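You operate a simulated robot arm through the tools that you are given. There is no shell and no other tool. Be economical: measure what you need, move in short steps, check, and stop when the job is done.

You run a simulated robot arm. Do the job below in one go: nothing can be reset, and whatever is moved stays where it is left.

TASK
Let the ribbed cage down by the yellow lever, without the motor, and open the barrier.
Fine: red switch off and locked first; cage all the way down before the barrier opens.

The check looks at the end state, three seconds after you hand in, the way a careful person would. Anything else that was tipped, shoved, dropped, spilled or broken makes it a failure.

THE ROBOT
A 7-joint arm with a two-finger parallel gripper on a trunk, on a base that drives. Base frame: it is fixed to the floor where the robot stands at the start and does not move with it; the origin is under the middle of the robot, x ahead of it, y to its left, z up. Readings come in mm, degrees, newtons and seconds.
With the tool pointing down near the work surface it reaches from about 480 to 920 mm from the robot's upright axis, wherever it stands. Its first joint turns from -115.0 to 115.0 degrees. Places, roughly: barrier bar [800, -2000, 1000]; brake dial [600, -600, 900]; limit dial [600, -400, 900]; red button [400, -600, 900]; red switch [600, -100, 900]; speed switch [600, -300, 900]; yellow hasp [600, -100, 1000]. Payload 3.91 kg.
The TCP is the grasp point between the finger pads, 30 mm short of the fingertips. In the tool frame z runs along the fingers and y along their closing line. The gripper opens to 110 mm. The fingers are 20 mm wide and 10 mm thick; the gripper's body (48 by 112 mm) begins 55 mm behind the TCP.
Orientation is that of the tool frame in the base frame, as [roll, pitch, yaw] about the fixed x, y, z axes, in that order (R = Rz(yaw) Ry(pitch) Rx(roll)). With the fingers straight down and closing along the base's y, the tool's x points along the base's -x, its y along +y and its z along -z.

THE INTERFACE
- The arm moves only by the tool drive_tool. Its argument "plan" is a list of rows, each a list of 6 numbers: the shift along the base's x, y, z in units of 25 mm (1.0 is 25 mm), then the turn, a rotation vector about the base's x, y, z in units of 6 degrees (1.0 is 6 degrees). In form: [[x, y, z, wx, wy, wz], ...]. A call has 1 to 8 rows; each row shifts and turns the commanded pose from where the row before left it. "claw" is the finger opening in mm, from 0 to 110, set as the call begins (left out, the last holds). A call with a number of a shift or a turn outside -1 to 1 is refused whole. Each row takes 0.2 s and may step no farther than 50 mm and 8.6 degrees from the row before; otherwise, or with a gripper value out of range, the whole call is refused. A pose out of reach is approached as far as the arm can. The call stops where the force on the tool passes 70 N (or 10 N more than at its start, if that is more) or the arm is blocked; 0.2 s more then pass. The fingers move at their own pace (about 153 mm/s each) and stop on an object; they squeeze with about 23 N. The grip force told is the motor's: it shows also when the fingers shut on nothing. Time passes only in rows, and 0.2 s behind the last, so rows that do not move let the fingers close. The reply holds the time, the measured pose of the TCP, the force on the tool along the base axes, the opening and the grip force, in the units named above and with some noise, with the torque about the TCP (base axes, N m) and any sound that the robot's microphone picked up.
- Cameras (640 x 400 px; columns grow to the right, rows downward): "scene" is now at [206.9, 141.8, 1433.2]; the picture's right is [-0.71, -0.71, 0.00], its down [-0.27, 0.27, -0.92] and it looks along [0.65, -0.65, -0.38] (base axes); focal length 256 px, centre (320, 200). "wrist" rides on the gripper at [72, 17, -103] in the tool frame; the picture's right is [-0.23, 0.97, 0.00], its down [-0.76, -0.18, -0.62] and it looks along [-0.61, -0.14, 0.78] (tool axes); focal length 222 px, centre (320, 200). There is no depth. A picture from a camera that has moved, and an enlarged one, comes with that camera's place and axes in the base frame and with its lens.
- camera(camera): a new picture of that camera. It takes no simulated time.
- raise_lower(by): slides the trunk up (or, below 0, down) by that many mm; the arm and the scene camera ride with it, the base frame stays. It gives what a move gives, with no picture.
- base_move(legs): drives the robot by 1 to 6 legs, each [ahead, left, turn to the left] in mm, mm and degrees, along the robot's own axes; the way and the turn of a leg run together, so that a leg with both is an arc; at most 1500 mm and 180 degrees a leg. The arm and the cameras ride along, it lands a little off, and it stops where it bumps. It gives what a move gives.
- turn_head(pan, tilt): turns the head with the scene camera to pan (to the left, within 80 degrees either way) and tilt (down, from -29 to 69), counted from straight ahead of the robot. It gives what a move gives.
- zoom(camera, box): a new picture of the part [left, top, right, bottom] of that camera's present view, enlarged. It takes no simulated time.
- finish_job(): hands the job in; it is judged then, once.

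Work in short steps. Places have to be worked out from the pictures, the camera data and where the tool is seen: move nearer, look again, correct. Check each grasp and each placing, and mend what went wrong. You have 120 turns and 98 pictures in all, those below and enlarged ones among them. Open the gripper and draw the arm clear of the work before you hand the job in, unless the task says otherwise; then end with one line.

The tools are called as name(argument=value, ...) on one line, values as JSON. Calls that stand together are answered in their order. drive_tool: Moves the arm, as the interface text tells. Its arguments: {"type":"object","properties":{"plan":{"type":"array"},"claw":{"type":"number"}},"required":["plan"]} The other tools are called the same way: raise_lower (by) slides the trunk up or down; base_move (legs) drives the base; turn_head (pan, tilt) turns the head that bears the scene camera; camera (camera) takes a picture; zoom (camera, box) takes an enlarged picture of a part of a camera's view; finish_job () hands the job in.

At the start:

```text
time_s: 0.0
tool_pos: [622.5, -237.3, 1295.2]
tool_rot: [180.0, 0.0, 180.0]
contact_force: [0.7, 0.3, 0.1]
torque: [0.0, 0.0, -0.01]
opening: 110.0
gripper_force: 0.0
trunk travel left (down, up): [-750.0, 240.0]
robot x, y, heading: [2.7, 0.4, 0.2]
head pan, tilt: [-45.0, 22.6]
```

scene: 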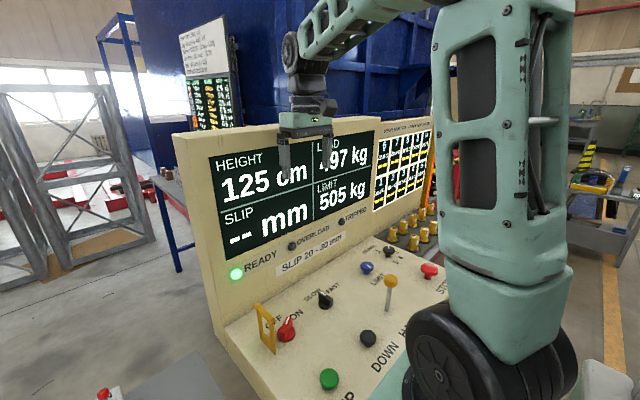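
wrist: 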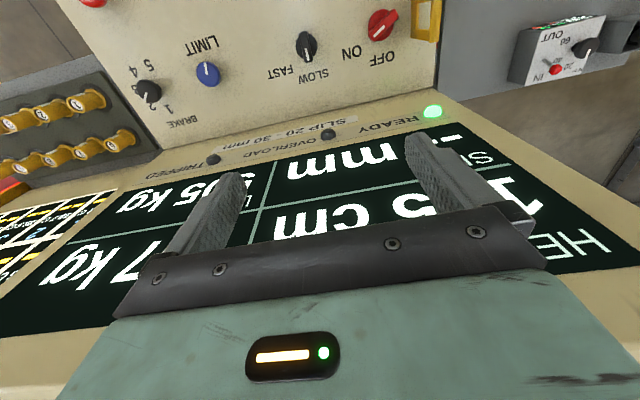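

The console shows height 125 cm, load 497 kg and limit 505 kg, and there are notices I should read first. I'll zoom in on the notices and the console.

zoom(camera="scene", box=[170, 10, 260, 130])

zoom(camera="scene", box=[220, 230, 460, 400])

zoom(camera="scene", box=[360, 110, 450, 220])

```text
3.33 times, centred on (215, 70) of scene
camera zoom: at [206.9, 141.8, 1433.2], right [-0.71, -0.71, 0.0], down [-0.27, 0.27, -0.92], along [0.65, -0.65, -0.38], focal length 854 px, centre (670, 633)
```

zoom: 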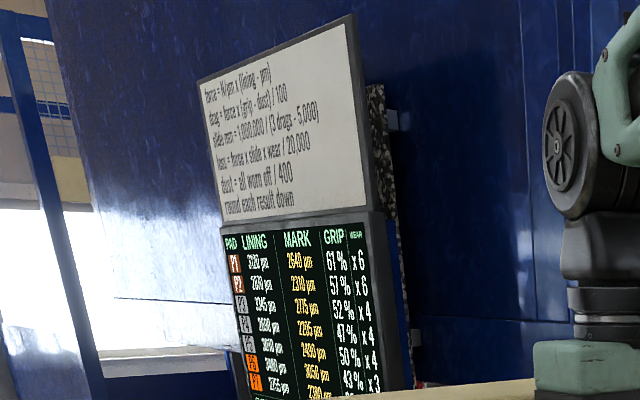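

```text
2.35 times, centred on (340, 315) of scene
camera zoom: at [206.9, 141.8, 1433.2], right [-0.71, -0.71, 0.0], down [-0.27, 0.27, -0.92], along [0.65, -0.65, -0.38], focal length 603 px, centre (273, -71)
```

zoom: 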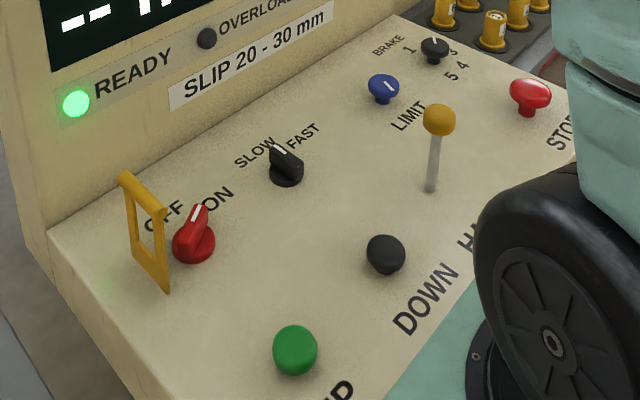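

```text
3.64 times, centred on (405, 165) of scene
camera zoom: at [206.9, 141.8, 1433.2], right [-0.71, -0.71, 0.0], down [-0.27, 0.27, -0.92], along [0.65, -0.65, -0.38], focal length 932 px, centre (11, 327)
```

zoom: 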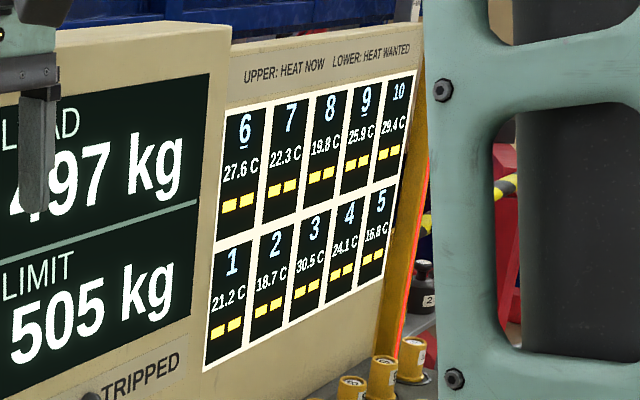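

The setup is elaborate: brake pads, heat readings and formulas. I'll look around with the head before touching anything.

turn_head(pan=-10, tilt=25)

camera(camera="scene")

turn_head(pan=-80, tilt=25)

camera(camera="scene")

turn_head(pan=50, tilt=20)

camera(camera="scene")

```text
time_s: 1.0
tool_pos: [623.2, -237.5, 1296.1]
tool_rot: [-180.0, -0.1, 180.0]
contact_force: [-0.5, -0.5, -0.9]
torque: [0.01, 0.0, 0.01]
opening: 110.0
gripper_force: 0.1
trunk travel left (down, up): [-750.0, 240.0]
robot x, y, heading: [-1.8, 1.3, 0.1]
head pan, tilt: [-10.0, 25.0]
```

```text
92 pictures are left
camera scene: at [232.1, 191.3, 1429.4], right [-0.17, -0.98, 0.0], down [-0.42, 0.07, -0.91], along [0.89, -0.16, -0.42], focal length 256 px, centre (320, 200)
```

scene: 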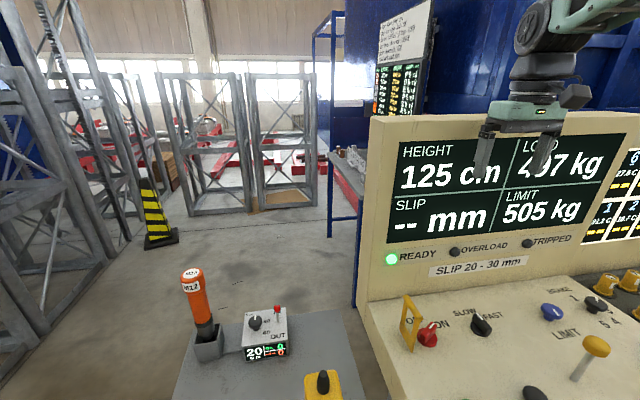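

```text
time_s: 2.4
tool_pos: [623.6, -236.6, 1295.5]
tool_rot: [-180.0, 0.0, 180.0]
contact_force: [1.0, 0.5, 0.1]
torque: [0.0, 0.02, -0.01]
opening: 110.2
gripper_force: 0.2
trunk travel left (down, up): [-750.0, 240.0]
robot x, y, heading: [0.6, 1.0, -0.3]
head pan, tilt: [-80.0, 25.0]
```

```text
91 pictures are left
camera scene: at [157.4, 116.6, 1429.4], right [-0.98, -0.17, 0.0], down [-0.07, 0.42, -0.91], along [0.16, -0.89, -0.42], focal length 256 px, centre (320, 200)
```

scene: 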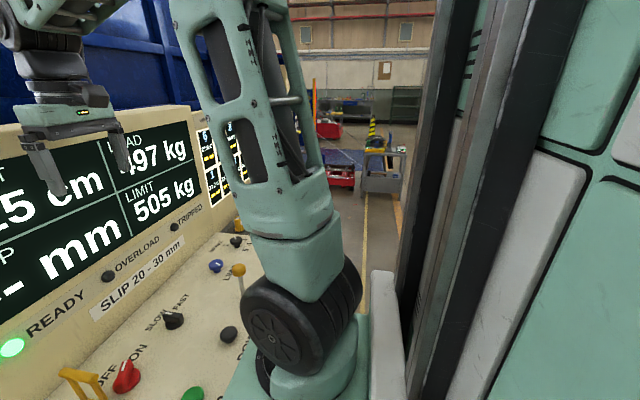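

```text
time_s: 4.5
tool_pos: [623.4, -237.7, 1293.4]
tool_rot: [179.9, -0.1, -180.0]
contact_force: [-2.0, -0.5, -0.3]
torque: [0.01, 0.01, 0.01]
opening: 109.8
gripper_force: 0.0
trunk travel left (down, up): [-750.0, 240.0]
robot x, y, heading: [-1.0, -0.5, -0.0]
head pan, tilt: [50.0, 20.0]
```

```text
90 pictures are left
camera scene: at [201.3, 278.6, 1437.4], right [0.77, -0.64, 0.0], down [-0.22, -0.26, -0.94], along [0.6, 0.72, -0.34], focal length 256 px, centre (320, 200)
```

scene: 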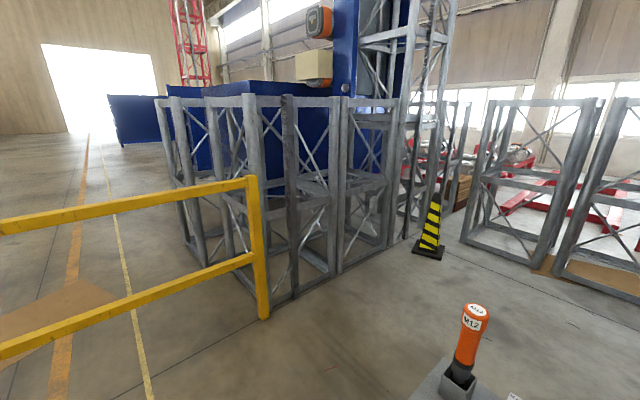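

There is a side table with an orange tool, a box and perhaps a padlock. I'll take a closer look at the table and the board.

turn_head(pan=-5, tilt=50)

camera(camera="scene")

turn_head(pan=-20, tilt=5)

camera(camera="scene")

```text
time_s: 5.8
tool_pos: [623.4, -237.9, 1295.2]
tool_rot: [179.9, 0.0, 179.9]
contact_force: [0.2, -0.5, -0.1]
torque: [0.0, -0.02, 0.01]
opening: 110.0
gripper_force: 0.0
trunk travel left (down, up): [-750.0, 240.0]
robot x, y, heading: [-1.8, -0.6, 0.1]
head pan, tilt: [-5.0, 50.0]
```

```text
89 pictures are left
camera scene: at [218.1, 200.7, 1391.9], right [-0.09, -1.0, 0.0], down [-0.76, 0.07, -0.64], along [0.64, -0.06, -0.77], focal length 256 px, centre (320, 200)
```

scene: 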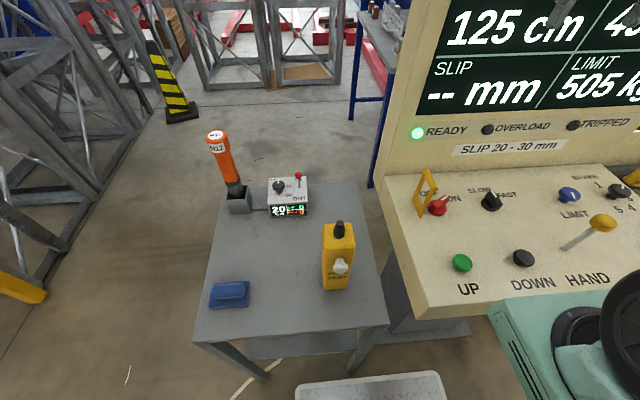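

```text
time_s: 6.9
tool_pos: [622.7, -236.3, 1295.9]
tool_rot: [-180.0, 0.1, -180.0]
contact_force: [0.4, 0.2, 0.0]
torque: [-0.03, 0.0, 0.03]
opening: 110.0
gripper_force: 0.0
trunk travel left (down, up): [-750.0, 240.0]
robot x, y, heading: [-0.1, -0.9, 0.1]
head pan, tilt: [-20.0, 5.0]
```

```text
88 pictures are left
camera scene: at [227.7, 175.9, 1461.7], right [-0.34, -0.94, 0.0], down [-0.08, 0.03, -1.0], along [0.94, -0.34, -0.09], focal length 256 px, centre (320, 200)
```

scene: 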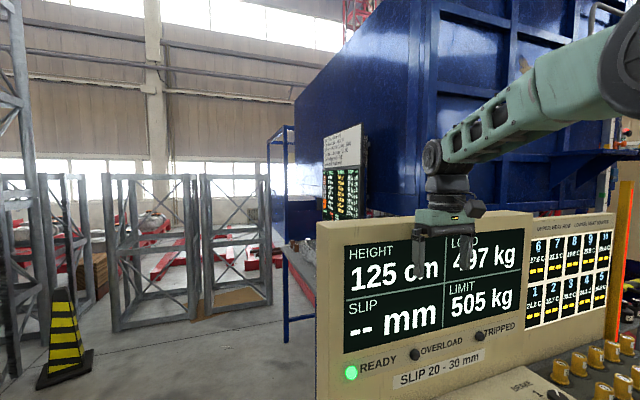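

The board is readable from here, so I'll zoom on it and on the lower heat panel.

zoom(camera="scene", box=[315, 120, 375, 170])

zoom(camera="scene", box=[315, 165, 375, 225])

zoom(camera="scene", box=[520, 210, 640, 330])

```text
8.00 times, centred on (345, 145) of scene
camera zoom: at [227.7, 175.9, 1461.7], right [-0.34, -0.94, 0.0], down [-0.08, 0.03, -1.0], along [0.94, -0.34, -0.09], focal length 2050 px, centre (120, 640)
```

zoom: 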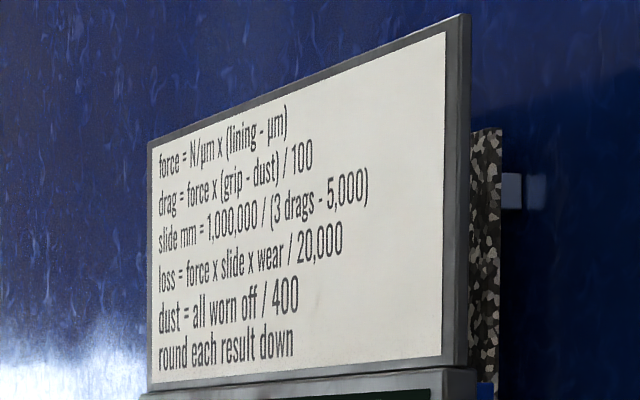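

```text
6.67 times, centred on (345, 195) of scene
camera zoom: at [227.7, 175.9, 1461.7], right [-0.34, -0.94, 0.0], down [-0.08, 0.03, -1.0], along [0.94, -0.34, -0.09], focal length 1708 px, centre (153, 233)
```

zoom: 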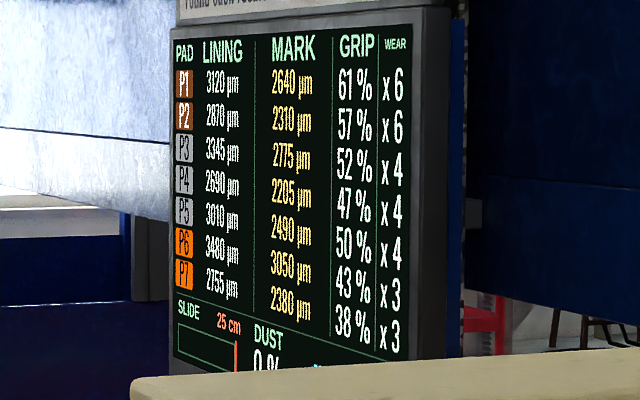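

```text
3.33 times, centred on (580, 270) of scene
camera zoom: at [227.7, 175.9, 1461.7], right [-0.34, -0.94, 0.0], down [-0.08, 0.03, -1.0], along [0.94, -0.34, -0.09], focal length 854 px, centre (-547, -33)
```

zoom: 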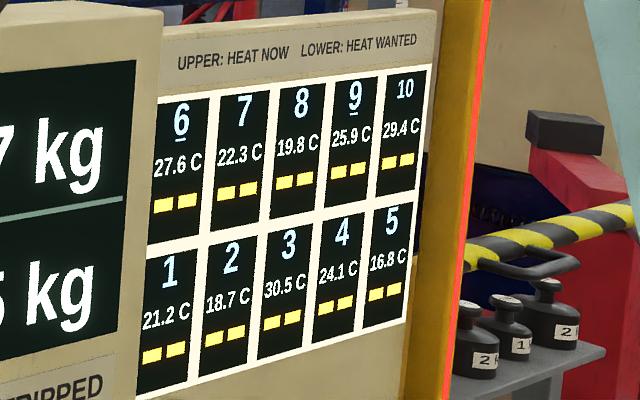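

The hand lever, red switch, hasp and dials are on the console. I need to find the cage and the barrier, so I'll look to the right.

turn_head(pan=-60, tilt=5)

camera(camera="scene")

turn_head(pan=-45, tilt=45)

camera(camera="scene")

turn_head(pan=-30, tilt=-25)

camera(camera="scene")

```text
time_s: 8.0
tool_pos: [623.2, -237.5, 1296.7]
tool_rot: [-180.0, -0.1, 180.0]
contact_force: [0.4, -0.4, 0.4]
torque: [0.01, -0.02, -0.07]
opening: 110.0
gripper_force: 0.1
trunk travel left (down, up): [-750.0, 240.0]
robot x, y, heading: [-0.2, 1.2, 0.4]
head pan, tilt: [-60.0, 5.0]
```

```text
84 pictures are left
camera scene: at [187.4, 127.8, 1461.8], right [-0.87, -0.5, 0.0], down [-0.04, 0.08, -1.0], along [0.5, -0.86, -0.09], focal length 256 px, centre (320, 200)
```

scene: 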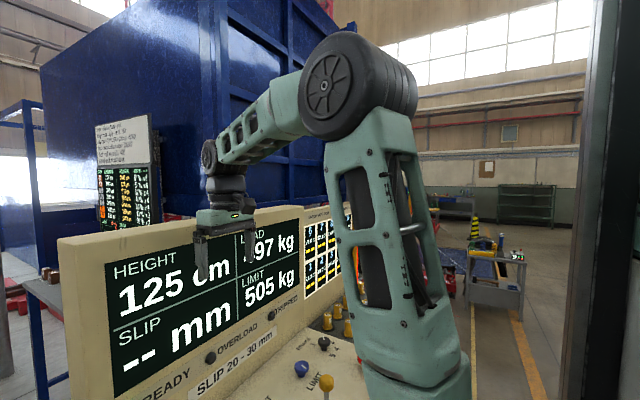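

```text
time_s: 9.0
tool_pos: [623.3, -237.2, 1294.9]
tool_rot: [180.0, 0.0, -180.0]
contact_force: [0.7, 0.1, 0.2]
torque: [-0.02, -0.01, 0.0]
opening: 110.2
gripper_force: 0.1
trunk travel left (down, up): [-750.0, 240.0]
robot x, y, heading: [-0.5, -0.4, -0.2]
head pan, tilt: [-45.0, 45.0]
```

```text
83 pictures are left
camera scene: at [198.9, 149.8, 1398.8], right [-0.71, -0.71, 0.0], down [-0.5, 0.5, -0.71], along [0.5, -0.5, -0.71], focal length 256 px, centre (320, 200)
```

scene: 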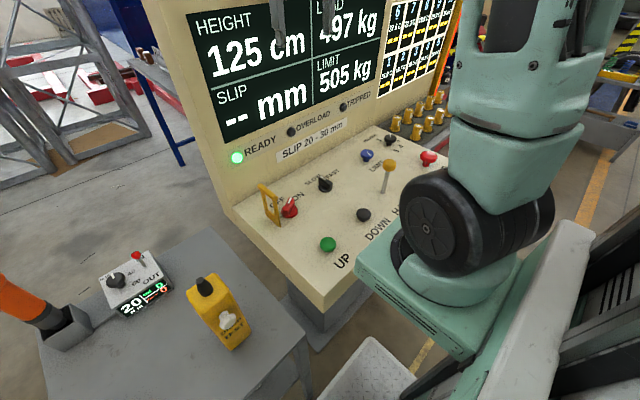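

```text
time_s: 10.4
tool_pos: [623.7, -237.8, 1294.9]
tool_rot: [179.9, 0.0, 180.0]
contact_force: [0.0, -0.1, -0.1]
torque: [0.04, 0.02, 0.0]
opening: 109.9
gripper_force: 0.1
trunk travel left (down, up): [-750.0, 240.0]
robot x, y, heading: [-0.8, 1.7, -0.0]
head pan, tilt: [-30.0, -25.0]
```

```text
82 pictures are left
camera scene: at [202.9, 171.8, 1505.4], right [-0.5, -0.87, 0.0], down [0.37, -0.21, -0.91], along [0.79, -0.45, 0.42], focal length 256 px, centre (320, 200)
```

scene: 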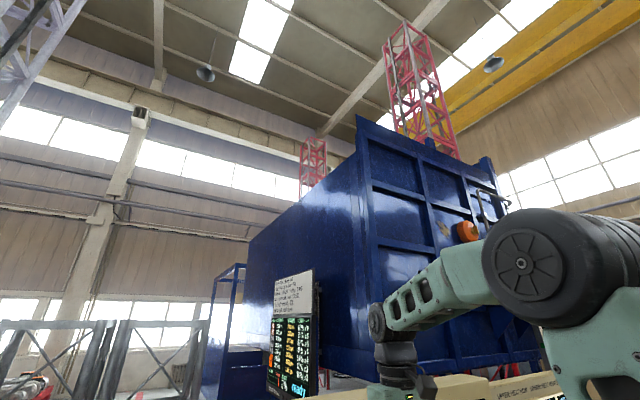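

The large ribbed blue car on the red mast is the cage. Next I'll look for a padlock, so I'm zooming on the table and the hasp.

turn_head(pan=-20, tilt=55)

zoom(camera="scene", box=[60, 100, 380, 300])

zoom(camera="scene", box=[320, 80, 560, 230])

```text
time_s: 12.0
tool_pos: [622.0, -236.6, 1294.8]
tool_rot: [-179.9, 0.0, -180.0]
contact_force: [0.9, 0.2, -0.6]
torque: [-0.01, 0.01, 0.03]
opening: 110.0
gripper_force: 0.0
trunk travel left (down, up): [-750.0, 240.0]
robot x, y, heading: [-3.0, -0.6, -0.1]
head pan, tilt: [-20.0, 55.0]
```

```text
2.00 times, centred on (220, 200) of scene
camera zoom: at [209.2, 182.7, 1385.4], right [-0.34, -0.94, 0.0], down [-0.77, 0.28, -0.57], along [0.54, -0.2, -0.82], focal length 512 px, centre (520, 200)
```

zoom: 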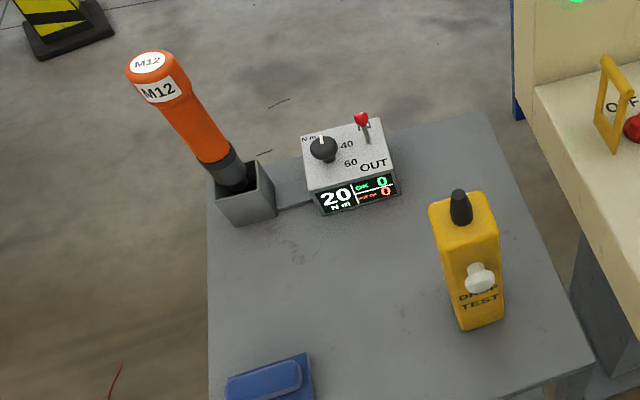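

```text
2.67 times, centred on (440, 155) of scene
camera zoom: at [209.2, 182.7, 1385.4], right [-0.34, -0.94, 0.0], down [-0.77, 0.28, -0.57], along [0.54, -0.2, -0.82], focal length 683 px, centre (0, 320)
```

zoom: 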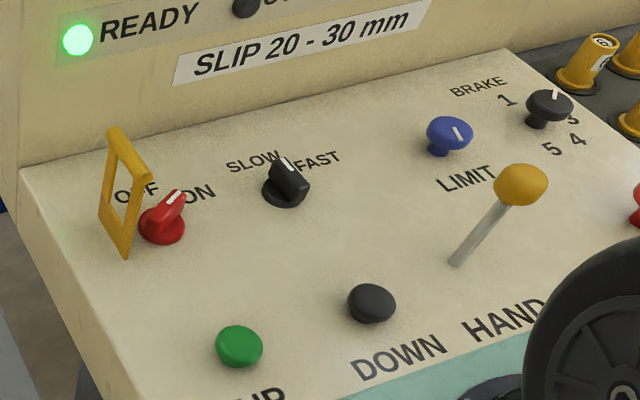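

The hasp is a hinged frame beside the red switch, and there is no separate padlock in view. I'm bringing the wrist closer above the switch to look.

drive_tool(plan=[[-0.7, 0.84, -1, 0, 0, 0], [-0.7, 0.84, -1, 0, 0, 0], [-0.7, 0.84, -1, 0, 0, 0], [-0.7, 0.84, -1, 0, 0, 0], [-0.7, 0.84, -1, 0, 0, 0], [-0.7, 0.84, -1, 0, 0, 0], [-0.7, 0.84, -1, 0, 0, 0]], claw=60)

camera(camera="wrist")

camera(camera="scene")

```text
time_s: 13.6
tool_pos: [500.9, -91.2, 1121.1]
tool_rot: [-180.0, -0.1, -180.0]
contact_force: [-1.4, 0.8, -1.3]
torque: [0.02, 0.01, -0.03]
opening: 60.1
gripper_force: 0.1
trunk travel left (down, up): [-750.0, 240.0]
robot x, y, heading: [-1.2, -3.0, 0.1]
head pan, tilt: [-20.0, 55.0]
```

```text
79 pictures are left
camera wrist: at [429.0, -73.3, 1223.3], right [0.23, 0.97, 0.0], down [0.76, -0.18, 0.62], along [0.61, -0.14, -0.78], focal length 222 px, centre (320, 200)
```

wrist: 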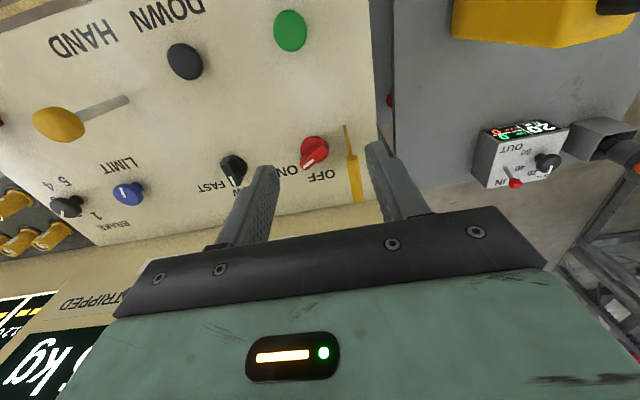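

```text
78 pictures are left
camera scene: at [209.1, 182.5, 1385.4], right [-0.34, -0.94, 0.0], down [-0.77, 0.28, -0.57], along [0.54, -0.2, -0.82], focal length 256 px, centre (320, 200)
```

scene: 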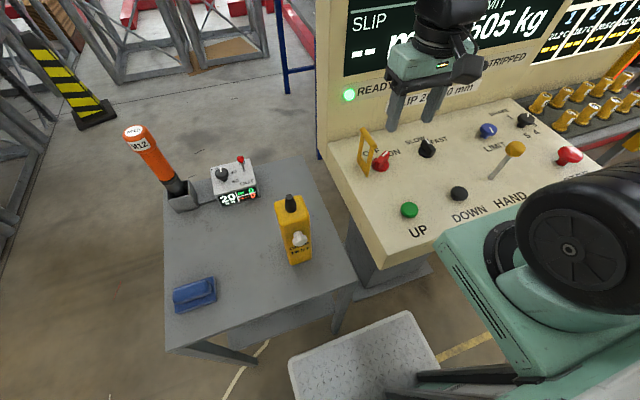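

zoom(camera="wrist", box=[200, 110, 400, 235])

zoom(camera="wrist", box=[20, 60, 180, 160])

zoom(camera="scene", box=[330, 110, 570, 250])

```text
3.20 times, centred on (300, 172) of wrist
camera zoom: at [429.0, -73.3, 1223.3], right [0.23, 0.97, 0.0], down [0.76, -0.18, 0.62], along [0.61, -0.14, -0.78], focal length 711 px, centre (384, 288)
```

zoom: 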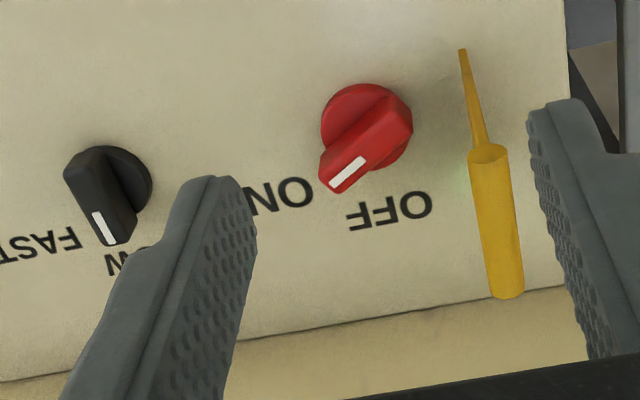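

```text
4.00 times, centred on (100, 110) of wrist
camera zoom: at [429.0, -73.3, 1223.3], right [0.23, 0.97, 0.0], down [0.76, -0.18, 0.62], along [0.61, -0.14, -0.78], focal length 888 px, centre (1200, 560)
```

zoom: 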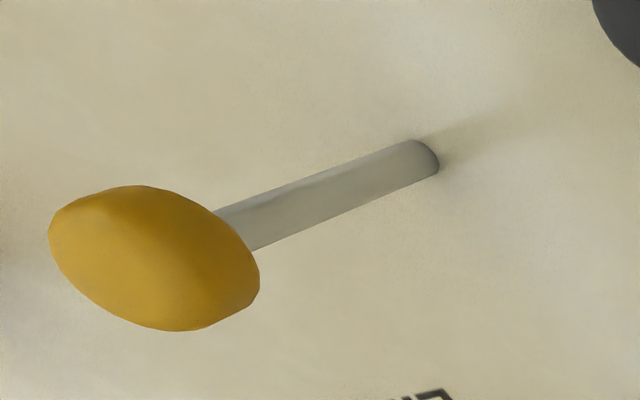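

```text
2.67 times, centred on (450, 180) of scene
camera zoom: at [209.1, 182.5, 1385.4], right [-0.34, -0.94, 0.0], down [-0.77, 0.28, -0.57], along [0.54, -0.2, -0.82], focal length 683 px, centre (-27, 253)
```

zoom: 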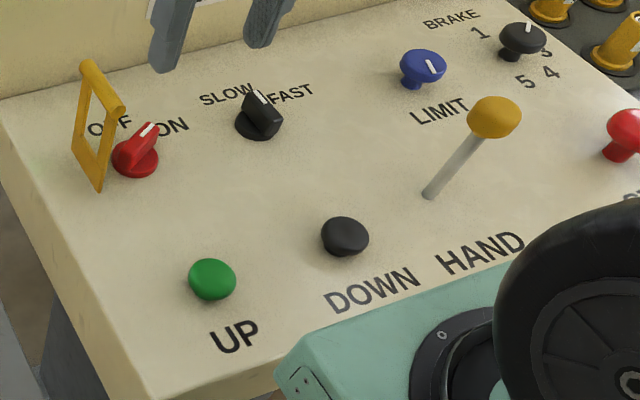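

The switch handle points toward ON, the hasp stands upright at about y=-60 with its top near z=1020, and the panel is near z=922. I'll move above the switch and yaw +90° so the gripper's narrow side faces the hasp.

drive_tool(plan=[[0.17, -0.06, -0.15, 0, 0, 1], [0.17, -0.06, -0.15, 0, 0, 1], [0.17, -0.06, -0.15, 0, 0, 1], [0.17, -0.06, -0.15, 0, 0, 1], [0.17, -0.06, -0.15, 0, 0, 1], [0.17, -0.06, -0.15, 0, 0, 1], [0.17, -0.06, -0.15, 0, 0, 1], [0.17, -0.06, -0.15, 0, 0, 1]], claw=60)

drive_tool(plan=[[0.17, -0.06, -0.15, 0, 0, 1], [0.17, -0.06, -0.15, 0, 0, 1], [0.17, -0.06, -0.15, 0, 0, 1], [0.17, -0.06, -0.15, 0, 0, 1], [0.17, -0.06, -0.15, 0, 0, 1], [0.17, -0.06, -0.15, 0, 0, 1], [0.17, -0.06, -0.15, 0, 0, 1]])

camera(camera="wrist")

```text
time_s: 15.4
tool_pos: [534.0, -102.9, 1090.5]
tool_rot: [-179.9, -0.1, -131.9]
contact_force: [-1.2, -0.6, 0.0]
torque: [0.0, -0.02, -0.03]
opening: 60.1
gripper_force: 0.0
trunk travel left (down, up): [-750.0, 240.0]
robot x, y, heading: [-3.8, -3.7, -0.0]
head pan, tilt: [-20.0, 55.0]
```

```text
time_s: 17.0
tool_pos: [564.2, -112.6, 1062.4]
tool_rot: [-179.8, 0.0, -89.9]
contact_force: [0.1, 0.7, 0.2]
torque: [0.02, 0.02, 0.02]
opening: 60.2
gripper_force: 0.0
trunk travel left (down, up): [-750.0, 240.0]
robot x, y, heading: [-2.5, 3.3, -0.1]
head pan, tilt: [-20.0, 55.0]
```

```text
74 pictures are left
camera wrist: at [547.9, -185.4, 1166.0], right [-0.97, 0.23, 0.0], down [0.18, 0.76, 0.62], along [0.14, 0.61, -0.78], focal length 222 px, centre (320, 200)
```

wrist: 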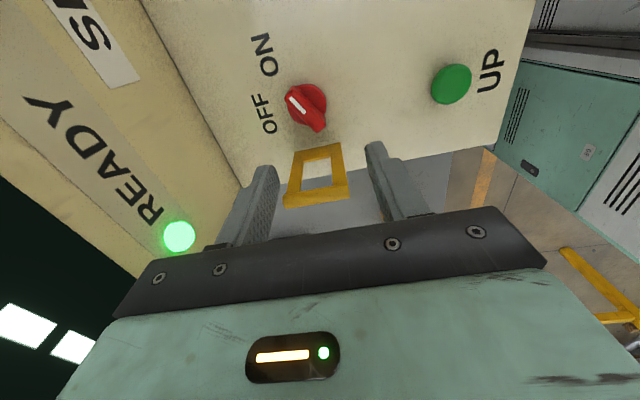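

Triangulating gives a panel height of z≈898, a knob near (576,-114) with its top near 940, and the hasp at x 555–612, y≈-67. I'll close the fingers, go to the ON side of the handle and descend beside it.

drive_tool(plan=[[0.1, -0.9, 0, 0, 0, 0], [0.1, -0.9, 0, 0, 0, 0], [0, 0, -0.9, 0, 0, 0], [0, 0, -0.9, 0, 0, 0], [0, 0, -0.9, 0, 0, 0], [0, 0, -0.9, 0, 0, 0], [0, 0, -0.9, 0, 0, 0]], claw=0)

camera(camera="wrist")

zoom(camera="scene", box=[320, 80, 480, 200])

```text
time_s: 18.6
tool_pos: [567.9, -158.3, 950.2]
tool_rot: [-180.0, 0.0, -90.1]
contact_force: [0.4, 0.5, -0.6]
torque: [-0.01, -0.01, -0.02]
opening: 0.0
gripper_force: 23.0
trunk travel left (down, up): [-750.0, 240.0]
robot x, y, heading: [-4.1, -3.4, -0.0]
head pan, tilt: [-20.0, 55.0]
```

```text
73 pictures are left
camera wrist: at [551.7, -230.2, 1053.5], right [-0.97, 0.23, 0.0], down [0.18, 0.76, 0.62], along [0.14, 0.61, -0.78], focal length 222 px, centre (320, 200)
```

wrist: 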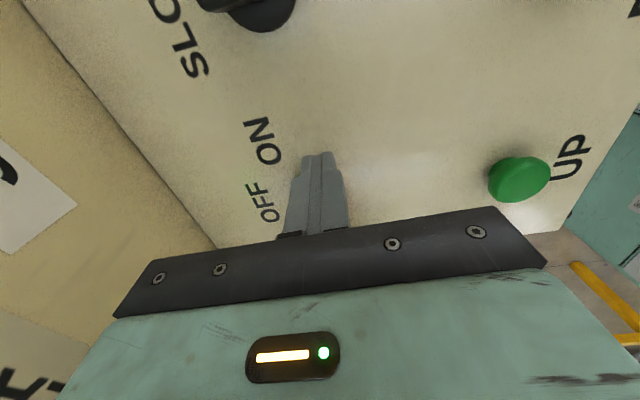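

```text
3.33 times, centred on (400, 140) of scene
camera zoom: at [208.8, 182.7, 1385.4], right [-0.34, -0.94, 0.0], down [-0.77, 0.28, -0.57], along [0.54, -0.2, -0.82], focal length 854 px, centre (53, 400)
```

zoom: 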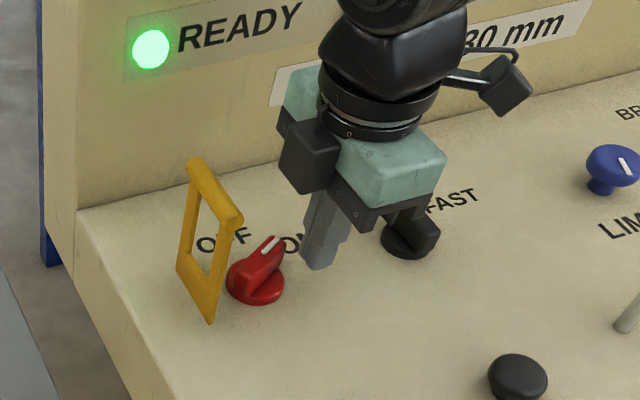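

The fingertip is just right of the handle tip. I'll push it gently toward OFF (+y, slightly +x).

drive_tool(plan=[[0.3, 0.3, -0.2, 0, 0, 0], [0.3, 0.35, 0, 0, 0, 0], [0.25, 0.35, 0, 0, 0, 0], [0.15, 0.35, 0, 0, 0, 0]])

zoom(camera="scene", box=[320, 80, 480, 200])

```text
time_s: 19.6
tool_pos: [589.2, -134.1, 945.5]
tool_rot: [179.4, -0.5, -90.7]
contact_force: [-21.3, -64.1, 10.1]
torque: [-0.78, 0.52, 0.35]
opening: 0.0
gripper_force: 23.3
trunk travel left (down, up): [-750.0, 240.0]
robot x, y, heading: [-1.7, -1.7, -0.0]
head pan, tilt: [-20.0, 55.0]
```

```text
3.33 times, centred on (400, 140) of scene
camera zoom: at [207.8, 178.6, 1386.2], right [-0.34, -0.94, 0.0], down [-0.77, 0.28, -0.57], along [0.54, -0.2, -0.82], focal length 854 px, centre (53, 400)
```

zoom: 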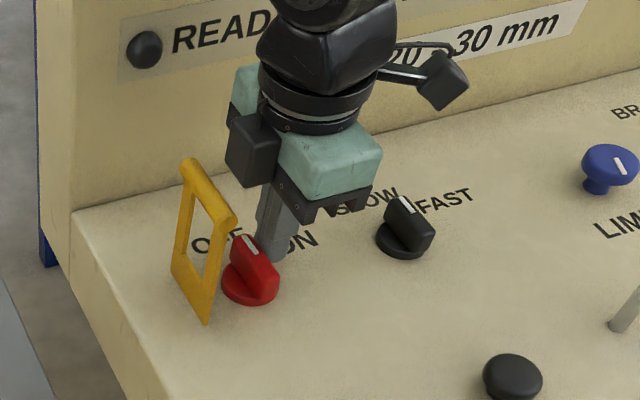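

READY went dark and the handle is at OFF. I'll back off, lift, and pass over to the outer side of the hasp.

drive_tool(plan=[[-0.2, -0.7, 0, 0, 0, 0], [0, 0, 1, 0, 0, 0], [0, 0, 1, 0, 0, 0], [0, 0, 1, 0, 0, 0], [0, 0, 1, 0, 0, 0], [0, 0, 1, 0, 0, 0]])

drive_tool(plan=[[0, 1, 0, 0, 0, 0], [0, 1, 0, 0, 0, 0], [0, 1, 0, 0, 0, 0], [0, 1, 0, 0, 0, 0], [0, 0.8, 0, 0, 0, 0]])

camera(camera="wrist")

zoom(camera="scene", box=[320, 60, 480, 180])

```text
time_s: 21.0
tool_pos: [588.4, -141.1, 1069.6]
tool_rot: [-180.0, 0.0, -89.9]
contact_force: [0.4, 0.0, 0.0]
torque: [0.01, 0.04, 0.01]
opening: 0.1
gripper_force: 22.7
trunk travel left (down, up): [-750.0, 240.0]
robot x, y, heading: [2.5, -2.2, -0.1]
head pan, tilt: [-20.0, 55.0]
```

```text
time_s: 22.2
tool_pos: [588.9, -21.1, 1070.7]
tool_rot: [-180.0, 0.0, -89.9]
contact_force: [0.5, -0.4, 0.3]
torque: [0.02, 0.02, -0.01]
opening: 0.1
gripper_force: 23.2
trunk travel left (down, up): [-750.0, 240.0]
robot x, y, heading: [-2.4, -2.0, -0.2]
head pan, tilt: [-20.0, 55.0]
```

```text
70 pictures are left
camera wrist: at [572.6, -94.2, 1174.2], right [-0.97, 0.23, 0.0], down [0.18, 0.76, 0.62], along [0.14, 0.61, -0.78], focal length 222 px, centre (320, 200)
```

wrist: 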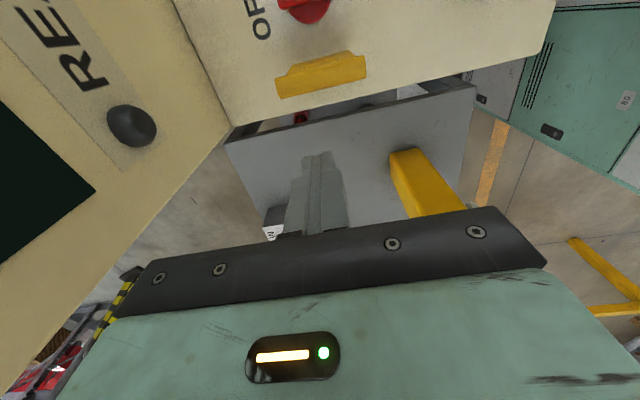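

```text
3.33 times, centred on (400, 120) of scene
camera zoom: at [209.1, 182.4, 1385.4], right [-0.34, -0.94, 0.0], down [-0.77, 0.28, -0.57], along [0.54, -0.2, -0.82], focal length 854 px, centre (53, 467)
```

zoom: 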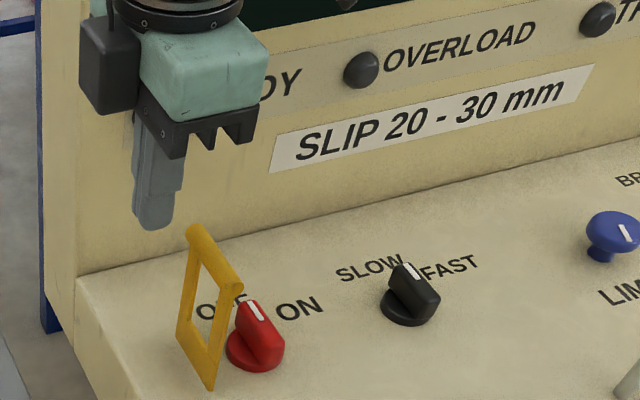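

The hasp still stands, with its top bar at about y=-65, x 548–610, z≈1000. I'll lower on its outer side and push the top bar over toward the switch.

drive_tool(plan=[[-0.4, 0, -1, 0, 0, 0], [0, 0, -1, 0, 0, 0], [0, 0, -0.9, 0, 0, 0], [0, -0.6, 0, 0, 0, 0], [0, -0.6, 0, 0, 0, 0], [0, -0.6, 0, 0, 0, 0], [0, -0.6, 0, 0, 0, 0]])

zoom(camera="scene", box=[320, 60, 480, 180])

```text
time_s: 23.8
tool_pos: [578.5, -80.5, 998.5]
tool_rot: [-180.0, 0.0, -89.8]
contact_force: [0.7, 0.6, -0.1]
torque: [-0.03, -0.02, 0.04]
opening: 0.0
gripper_force: 22.7
trunk travel left (down, up): [-750.0, 240.0]
robot x, y, heading: [0.3, 0.8, 0.0]
head pan, tilt: [-20.0, 55.0]
```

```text
3.33 times, centred on (400, 120) of scene
camera zoom: at [209.1, 182.9, 1385.3], right [-0.34, -0.94, 0.0], down [-0.77, 0.28, -0.57], along [0.54, -0.2, -0.82], focal length 854 px, centre (53, 467)
```

zoom: 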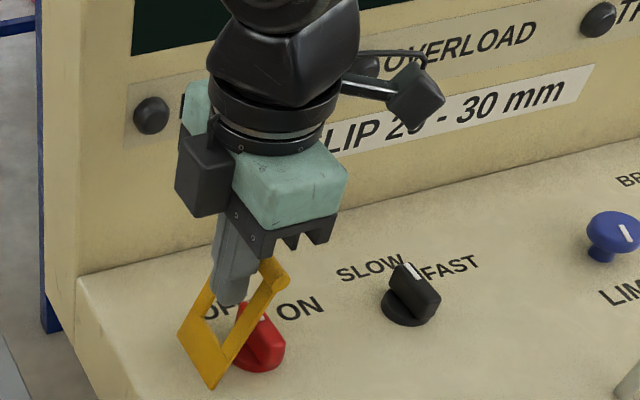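

It's folding. I'll keep pushing in -y.

drive_tool(plan=[[0, -0.6, 0.1, 0, 0, 0], [0, -0.6, 0.1, 0, 0, 0], [0, -0.6, 0.1, 0, 0, 0], [0, 0, 0, 0, 0, 0]])

zoom(camera="scene", box=[320, 60, 480, 180])

```text
time_s: 24.8
tool_pos: [577.6, -126.6, 1005.9]
tool_rot: [-179.9, 0.0, -90.0]
contact_force: [0.1, 0.1, 0.1]
torque: [0.0, -0.03, -0.02]
opening: 0.0
gripper_force: 23.0
trunk travel left (down, up): [-750.0, 240.0]
robot x, y, heading: [2.3, -1.5, -0.2]
head pan, tilt: [-20.0, 55.0]
```

```text
3.33 times, centred on (400, 120) of scene
camera zoom: at [209.1, 182.6, 1385.5], right [-0.34, -0.94, 0.0], down [-0.77, 0.28, -0.57], along [0.54, -0.2, -0.82], focal length 854 px, centre (53, 467)
```

zoom: 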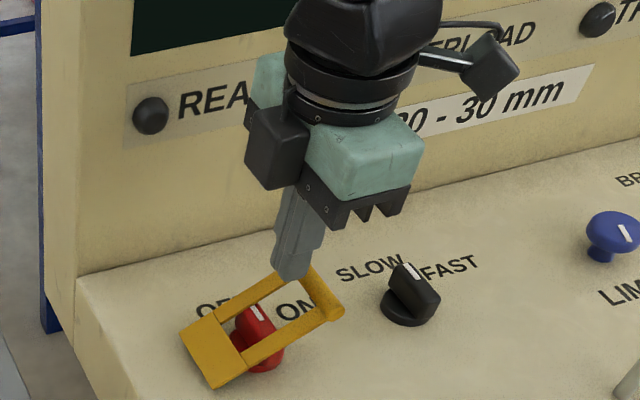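

It's most of the way over. I'll move above the bar and press it down.

drive_tool(plan=[[0, -0.6, 0, 0, 0, 0], [0, -0.5, 0, 0, 0, 0], [0, 0, -0.8, 0, 0, 0], [0, 0, -0.8, 0, 0, 0], [0, 0, -0.5, 0, 0, 0]])

zoom(camera="scene", box=[320, 60, 480, 180])

camera(camera="wrist")

```text
time_s: 25.8
tool_pos: [580.4, -151.2, 992.0]
tool_rot: [-178.2, -0.8, -89.6]
contact_force: [-88.4, 53.9, 382.0]
torque: [2.95, 2.15, 1.16]
opening: 0.3
gripper_force: 22.4
trunk travel left (down, up): [-750.0, 240.0]
robot x, y, heading: [0.5, -0.1, -0.2]
head pan, tilt: [-20.0, 55.0]
stopped in row 4: the force on the tool passed its limit (the readings are from after the stop); the commanded pose is now the measured one
```

```text
3.33 times, centred on (400, 120) of scene
camera zoom: at [201.0, 184.7, 1388.5], right [-0.34, -0.94, 0.0], down [-0.77, 0.28, -0.58], along [0.54, -0.2, -0.82], focal length 854 px, centre (53, 467)
```

zoom: 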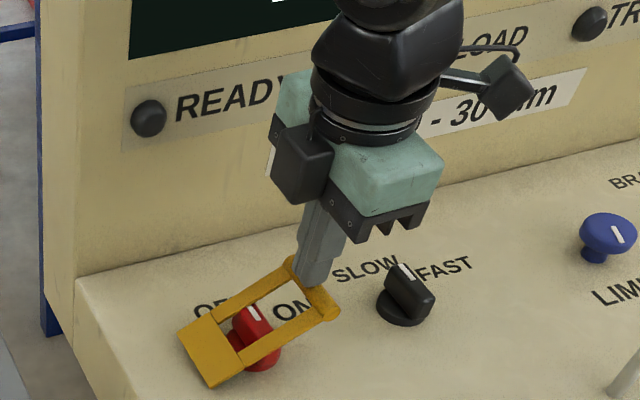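

```text
65 pictures are left
camera wrist: at [561.5, -223.0, 1094.0], right [-0.97, 0.22, -0.03], down [0.15, 0.77, 0.62], along [0.16, 0.6, -0.79], focal length 222 px, centre (320, 200)
```

wrist: 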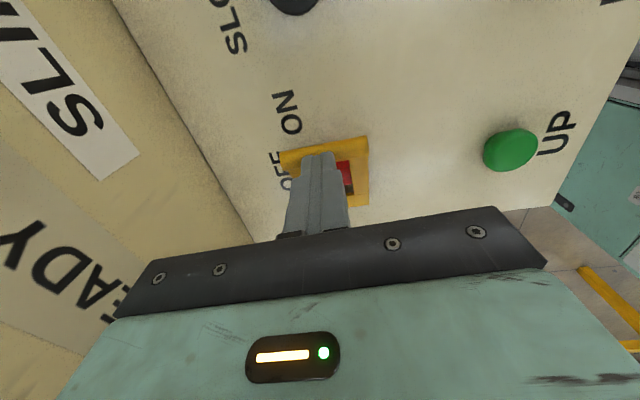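

The force spiked, so the hasp met something. I'll back off straight up and inspect.

drive_tool(plan=[[0, 0, 1, 0, 0, 0], [0, 0, 1, 0, 0, 0], [0, 0, 1, 0, 0, 0], [0, -1, 0.5, 0, 0, 0], [0, -1, 0, 0, 0, 0], [0, -1, 0, 0, 0, 0], [0, -1, 0, 0, 0, 0]])

zoom(camera="scene", box=[320, 80, 440, 170])

camera(camera="wrist")

```text
time_s: 27.4
tool_pos: [585.6, -253.9, 1068.6]
tool_rot: [-178.9, -0.5, -89.7]
contact_force: [-0.1, -0.1, 0.8]
torque: [-0.04, 0.02, -0.03]
opening: 0.0
gripper_force: 23.5
trunk travel left (down, up): [-750.0, 240.0]
robot x, y, heading: [-1.4, -3.9, -0.4]
head pan, tilt: [-20.0, 55.0]
```

```text
4.44 times, centred on (380, 125) of scene
camera zoom: at [208.7, 183.0, 1385.3], right [-0.34, -0.94, 0.0], down [-0.77, 0.28, -0.57], along [0.54, -0.2, -0.82], focal length 1139 px, centre (53, 533)
```

zoom: 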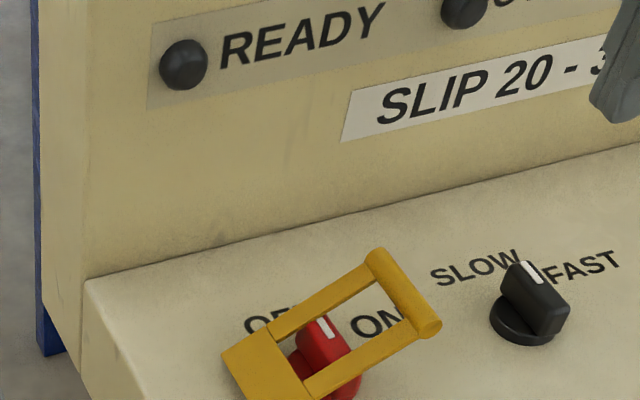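

```text
63 pictures are left
camera wrist: at [566.5, -326.0, 1170.6], right [-0.97, 0.22, -0.02], down [0.16, 0.77, 0.62], along [0.16, 0.6, -0.78], focal length 222 px, centre (320, 200)
```

wrist: 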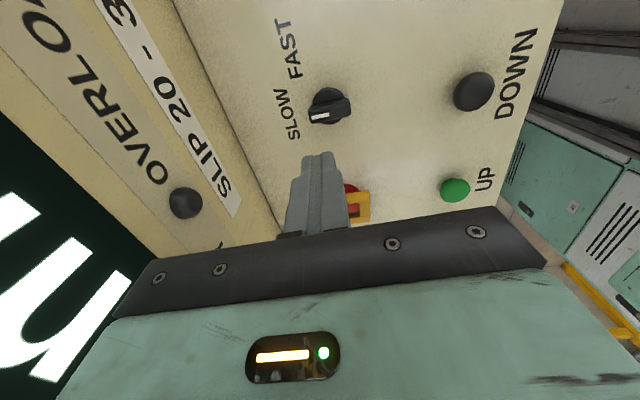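

The bar appears to sit about 45 mm above the panel, so the hasp may be at its stop or resting on the knob. I'll get a closer wrist view.

drive_tool(plan=[[0, 1, -0.3, 0, 0, 0], [0, 1, -0.3, 0, 0, 0], [0, 0.8, 0, 0, 0, 0], [-0.5, 0.8, 0, 0, 0, 0]])

zoom(camera="wrist", box=[220, 40, 420, 165])

```text
time_s: 28.4
tool_pos: [572.4, -164.4, 1051.6]
tool_rot: [-178.8, -0.5, -89.8]
contact_force: [-0.7, -0.4, 0.1]
torque: [0.0, -0.03, 0.02]
opening: 0.0
gripper_force: 23.1
trunk travel left (down, up): [-750.0, 240.0]
robot x, y, heading: [-0.1, 2.8, 0.1]
head pan, tilt: [-20.0, 55.0]
```

```text
3.20 times, centred on (320, 102) of wrist
camera zoom: at [553.7, -235.9, 1155.6], right [-0.97, 0.22, -0.02], down [0.16, 0.77, 0.62], along [0.16, 0.6, -0.78], focal length 711 px, centre (320, 512)
```

zoom: 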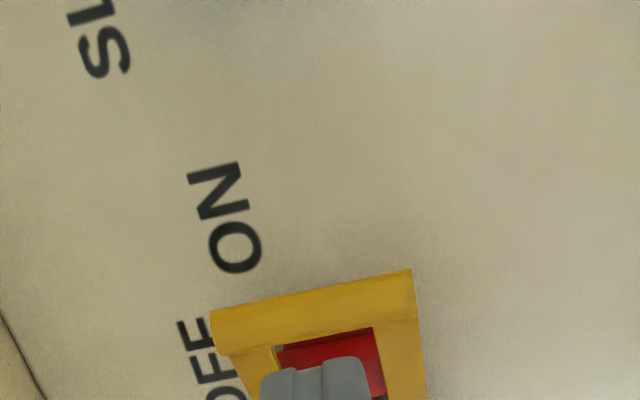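

drive_tool(plan=[[0, 1, 0.5, 0, 0, 0], [0, 1, 0.5, 0, 0, 0], [0, 0.6, 0, 0, 0, 0]])

zoom(camera="wrist", box=[220, 20, 420, 145])

```text
time_s: 29.2
tool_pos: [572.3, -98.9, 1078.1]
tool_rot: [-178.8, -0.5, -89.8]
contact_force: [0.8, 0.3, 0.4]
torque: [0.0, -0.01, 0.0]
opening: 0.0
gripper_force: 22.7
trunk travel left (down, up): [-750.0, 240.0]
robot x, y, heading: [-3.0, -0.2, -0.0]
head pan, tilt: [-20.0, 55.0]
```

```text
3.20 times, centred on (320, 82) of wrist
camera zoom: at [554.2, -171.3, 1180.9], right [-0.97, 0.22, -0.02], down [0.16, 0.77, 0.62], along [0.16, 0.6, -0.78], focal length 711 px, centre (320, 576)
```

zoom: 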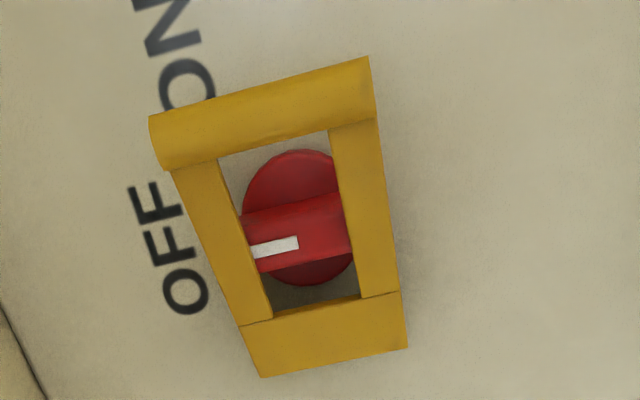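

The switch handle sits at OFF and the hasp lies over it at a hard stop. The hand lever triangulates as vertical at (447,-353) with its knob centre at z≈997, so I'll move above it with the gripper open.

drive_tool(plan=[[-0.46, -0.93, 0.1, 0, 0, 0], [-0.46, -0.93, 0.1, 0, 0, 0], [-0.46, -0.93, 0, 0, 0, 0], [-0.46, -0.93, 0, 0, 0, 0], [-0.46, -0.93, 0, 0, 0, 0], [-0.46, -0.93, 0, 0, 0, 0]], claw=70)

drive_tool(plan=[[-0.45, -0.93, 0, 0, 0, 0], [-0.45, -0.93, 0, 0, 0, 0], [-0.45, -0.93, 0, 0, 0, 0], [-0.45, -0.93, 0, 0, 0, 0], [-0.45, -0.93, 0, 0, 0, 0]])

turn_head(pan=-50, tilt=35)

camera(camera="scene")

camera(camera="wrist")

```text
time_s: 30.6
tool_pos: [502.6, -238.6, 1083.0]
tool_rot: [-178.8, -0.5, -89.7]
contact_force: [0.1, 0.5, 0.1]
torque: [-0.01, 0.06, -0.02]
opening: 69.9
gripper_force: 0.0
trunk travel left (down, up): [-750.0, 240.0]
robot x, y, heading: [-0.4, 1.9, -0.1]
head pan, tilt: [-20.0, 55.0]
```

```text
time_s: 31.8
tool_pos: [447.1, -355.1, 1082.7]
tool_rot: [-178.8, -0.5, -89.8]
contact_force: [-0.4, 0.6, -1.0]
torque: [0.0, 0.04, -0.02]
opening: 70.1
gripper_force: 0.1
trunk travel left (down, up): [-750.0, 240.0]
robot x, y, heading: [1.0, -1.9, -0.0]
head pan, tilt: [-20.0, 55.0]
```

```text
time_s: 32.7
tool_pos: [447.0, -355.3, 1082.7]
tool_rot: [-178.8, -0.5, -89.9]
contact_force: [0.7, 0.1, -1.4]
torque: [0.0, 0.01, -0.02]
opening: 70.1
gripper_force: 0.1
trunk travel left (down, up): [-750.0, 240.0]
robot x, y, heading: [2.4, -1.1, 0.0]
head pan, tilt: [-50.0, 35.0]
```

```text
60 pictures are left
camera scene: at [197.7, 139.9, 1413.5], right [-0.77, -0.64, 0.0], down [-0.37, 0.44, -0.82], along [0.53, -0.63, -0.57], focal length 256 px, centre (320, 200)
```

scene: 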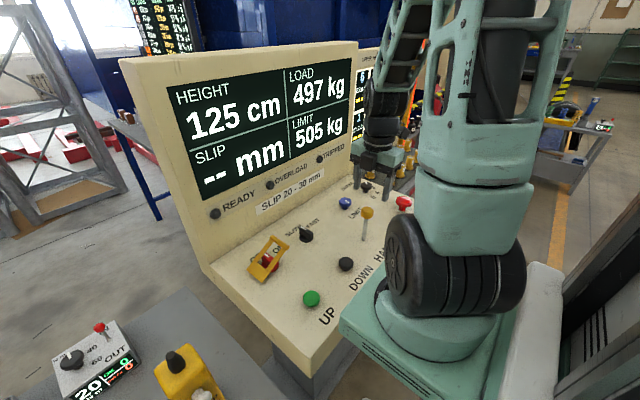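

```text
59 pictures are left
camera wrist: at [428.8, -426.6, 1186.4], right [-0.97, 0.22, -0.02], down [0.16, 0.77, 0.62], along [0.16, 0.6, -0.78], focal length 222 px, centre (320, 200)
```

wrist: 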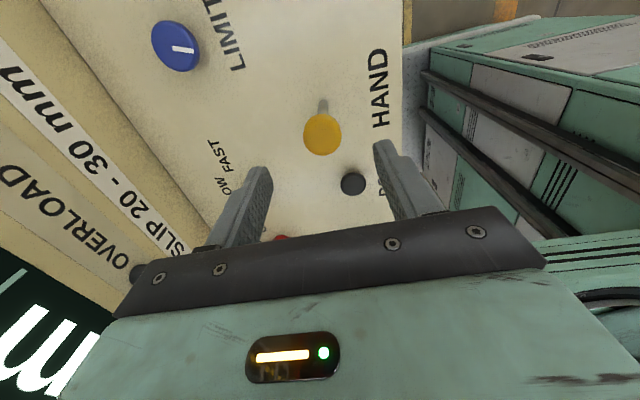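

The knob is confirmed at (448,-352,997). I'm descending with the fingers straddling it, then closing.

drive_tool(plan=[[0.05, 0.12, -1, 0, 0, 0], [0, 0, -1, 0, 0, 0], [0, 0, -0.9, 0, 0, 0], [0, 0, -0.5, 0, 0, 0]])

drive_tool(plan=[[0, 0, 0, 0, 0, 0], [0, 0, 0, 0, 0, 0]], claw=20)

camera(camera="scene")

camera(camera="wrist")

```text
time_s: 33.7
tool_pos: [448.1, -350.2, 998.5]
tool_rot: [-178.8, -0.4, -89.8]
contact_force: [-0.4, 0.8, 0.4]
torque: [-0.04, 0.0, 0.01]
opening: 70.2
gripper_force: 0.0
trunk travel left (down, up): [-750.0, 240.0]
robot x, y, heading: [-1.7, 2.3, -0.1]
head pan, tilt: [-50.0, 35.0]
```

```text
time_s: 34.3
tool_pos: [446.9, -351.2, 997.4]
tool_rot: [-178.8, -0.5, -89.9]
contact_force: [-8.2, -1.4, -3.4]
torque: [-0.21, 0.02, -0.03]
opening: 33.0
gripper_force: 45.1
trunk travel left (down, up): [-750.0, 240.0]
robot x, y, heading: [0.9, 1.0, -0.0]
head pan, tilt: [-50.0, 35.0]
```

```text
58 pictures are left
camera scene: at [197.3, 139.6, 1413.6], right [-0.77, -0.64, 0.0], down [-0.37, 0.44, -0.82], along [0.53, -0.63, -0.57], focal length 256 px, centre (320, 200)
```

scene: 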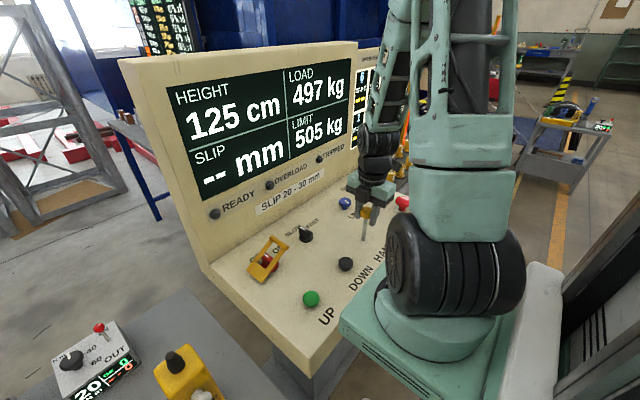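

```text
57 pictures are left
camera wrist: at [429.6, -422.8, 1101.0], right [-0.97, 0.22, -0.02], down [0.16, 0.77, 0.62], along [0.16, 0.6, -0.78], focal length 222 px, centre (320, 200)
```

wrist: 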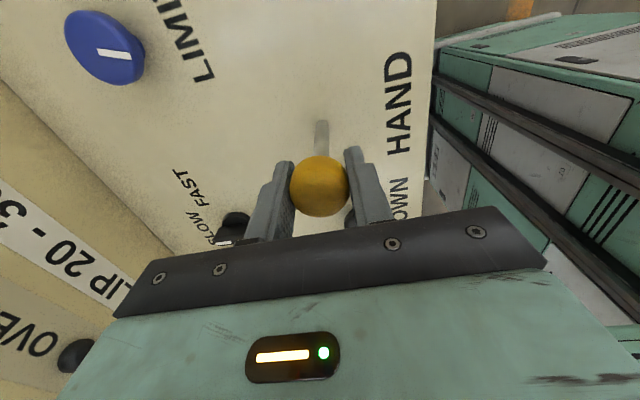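

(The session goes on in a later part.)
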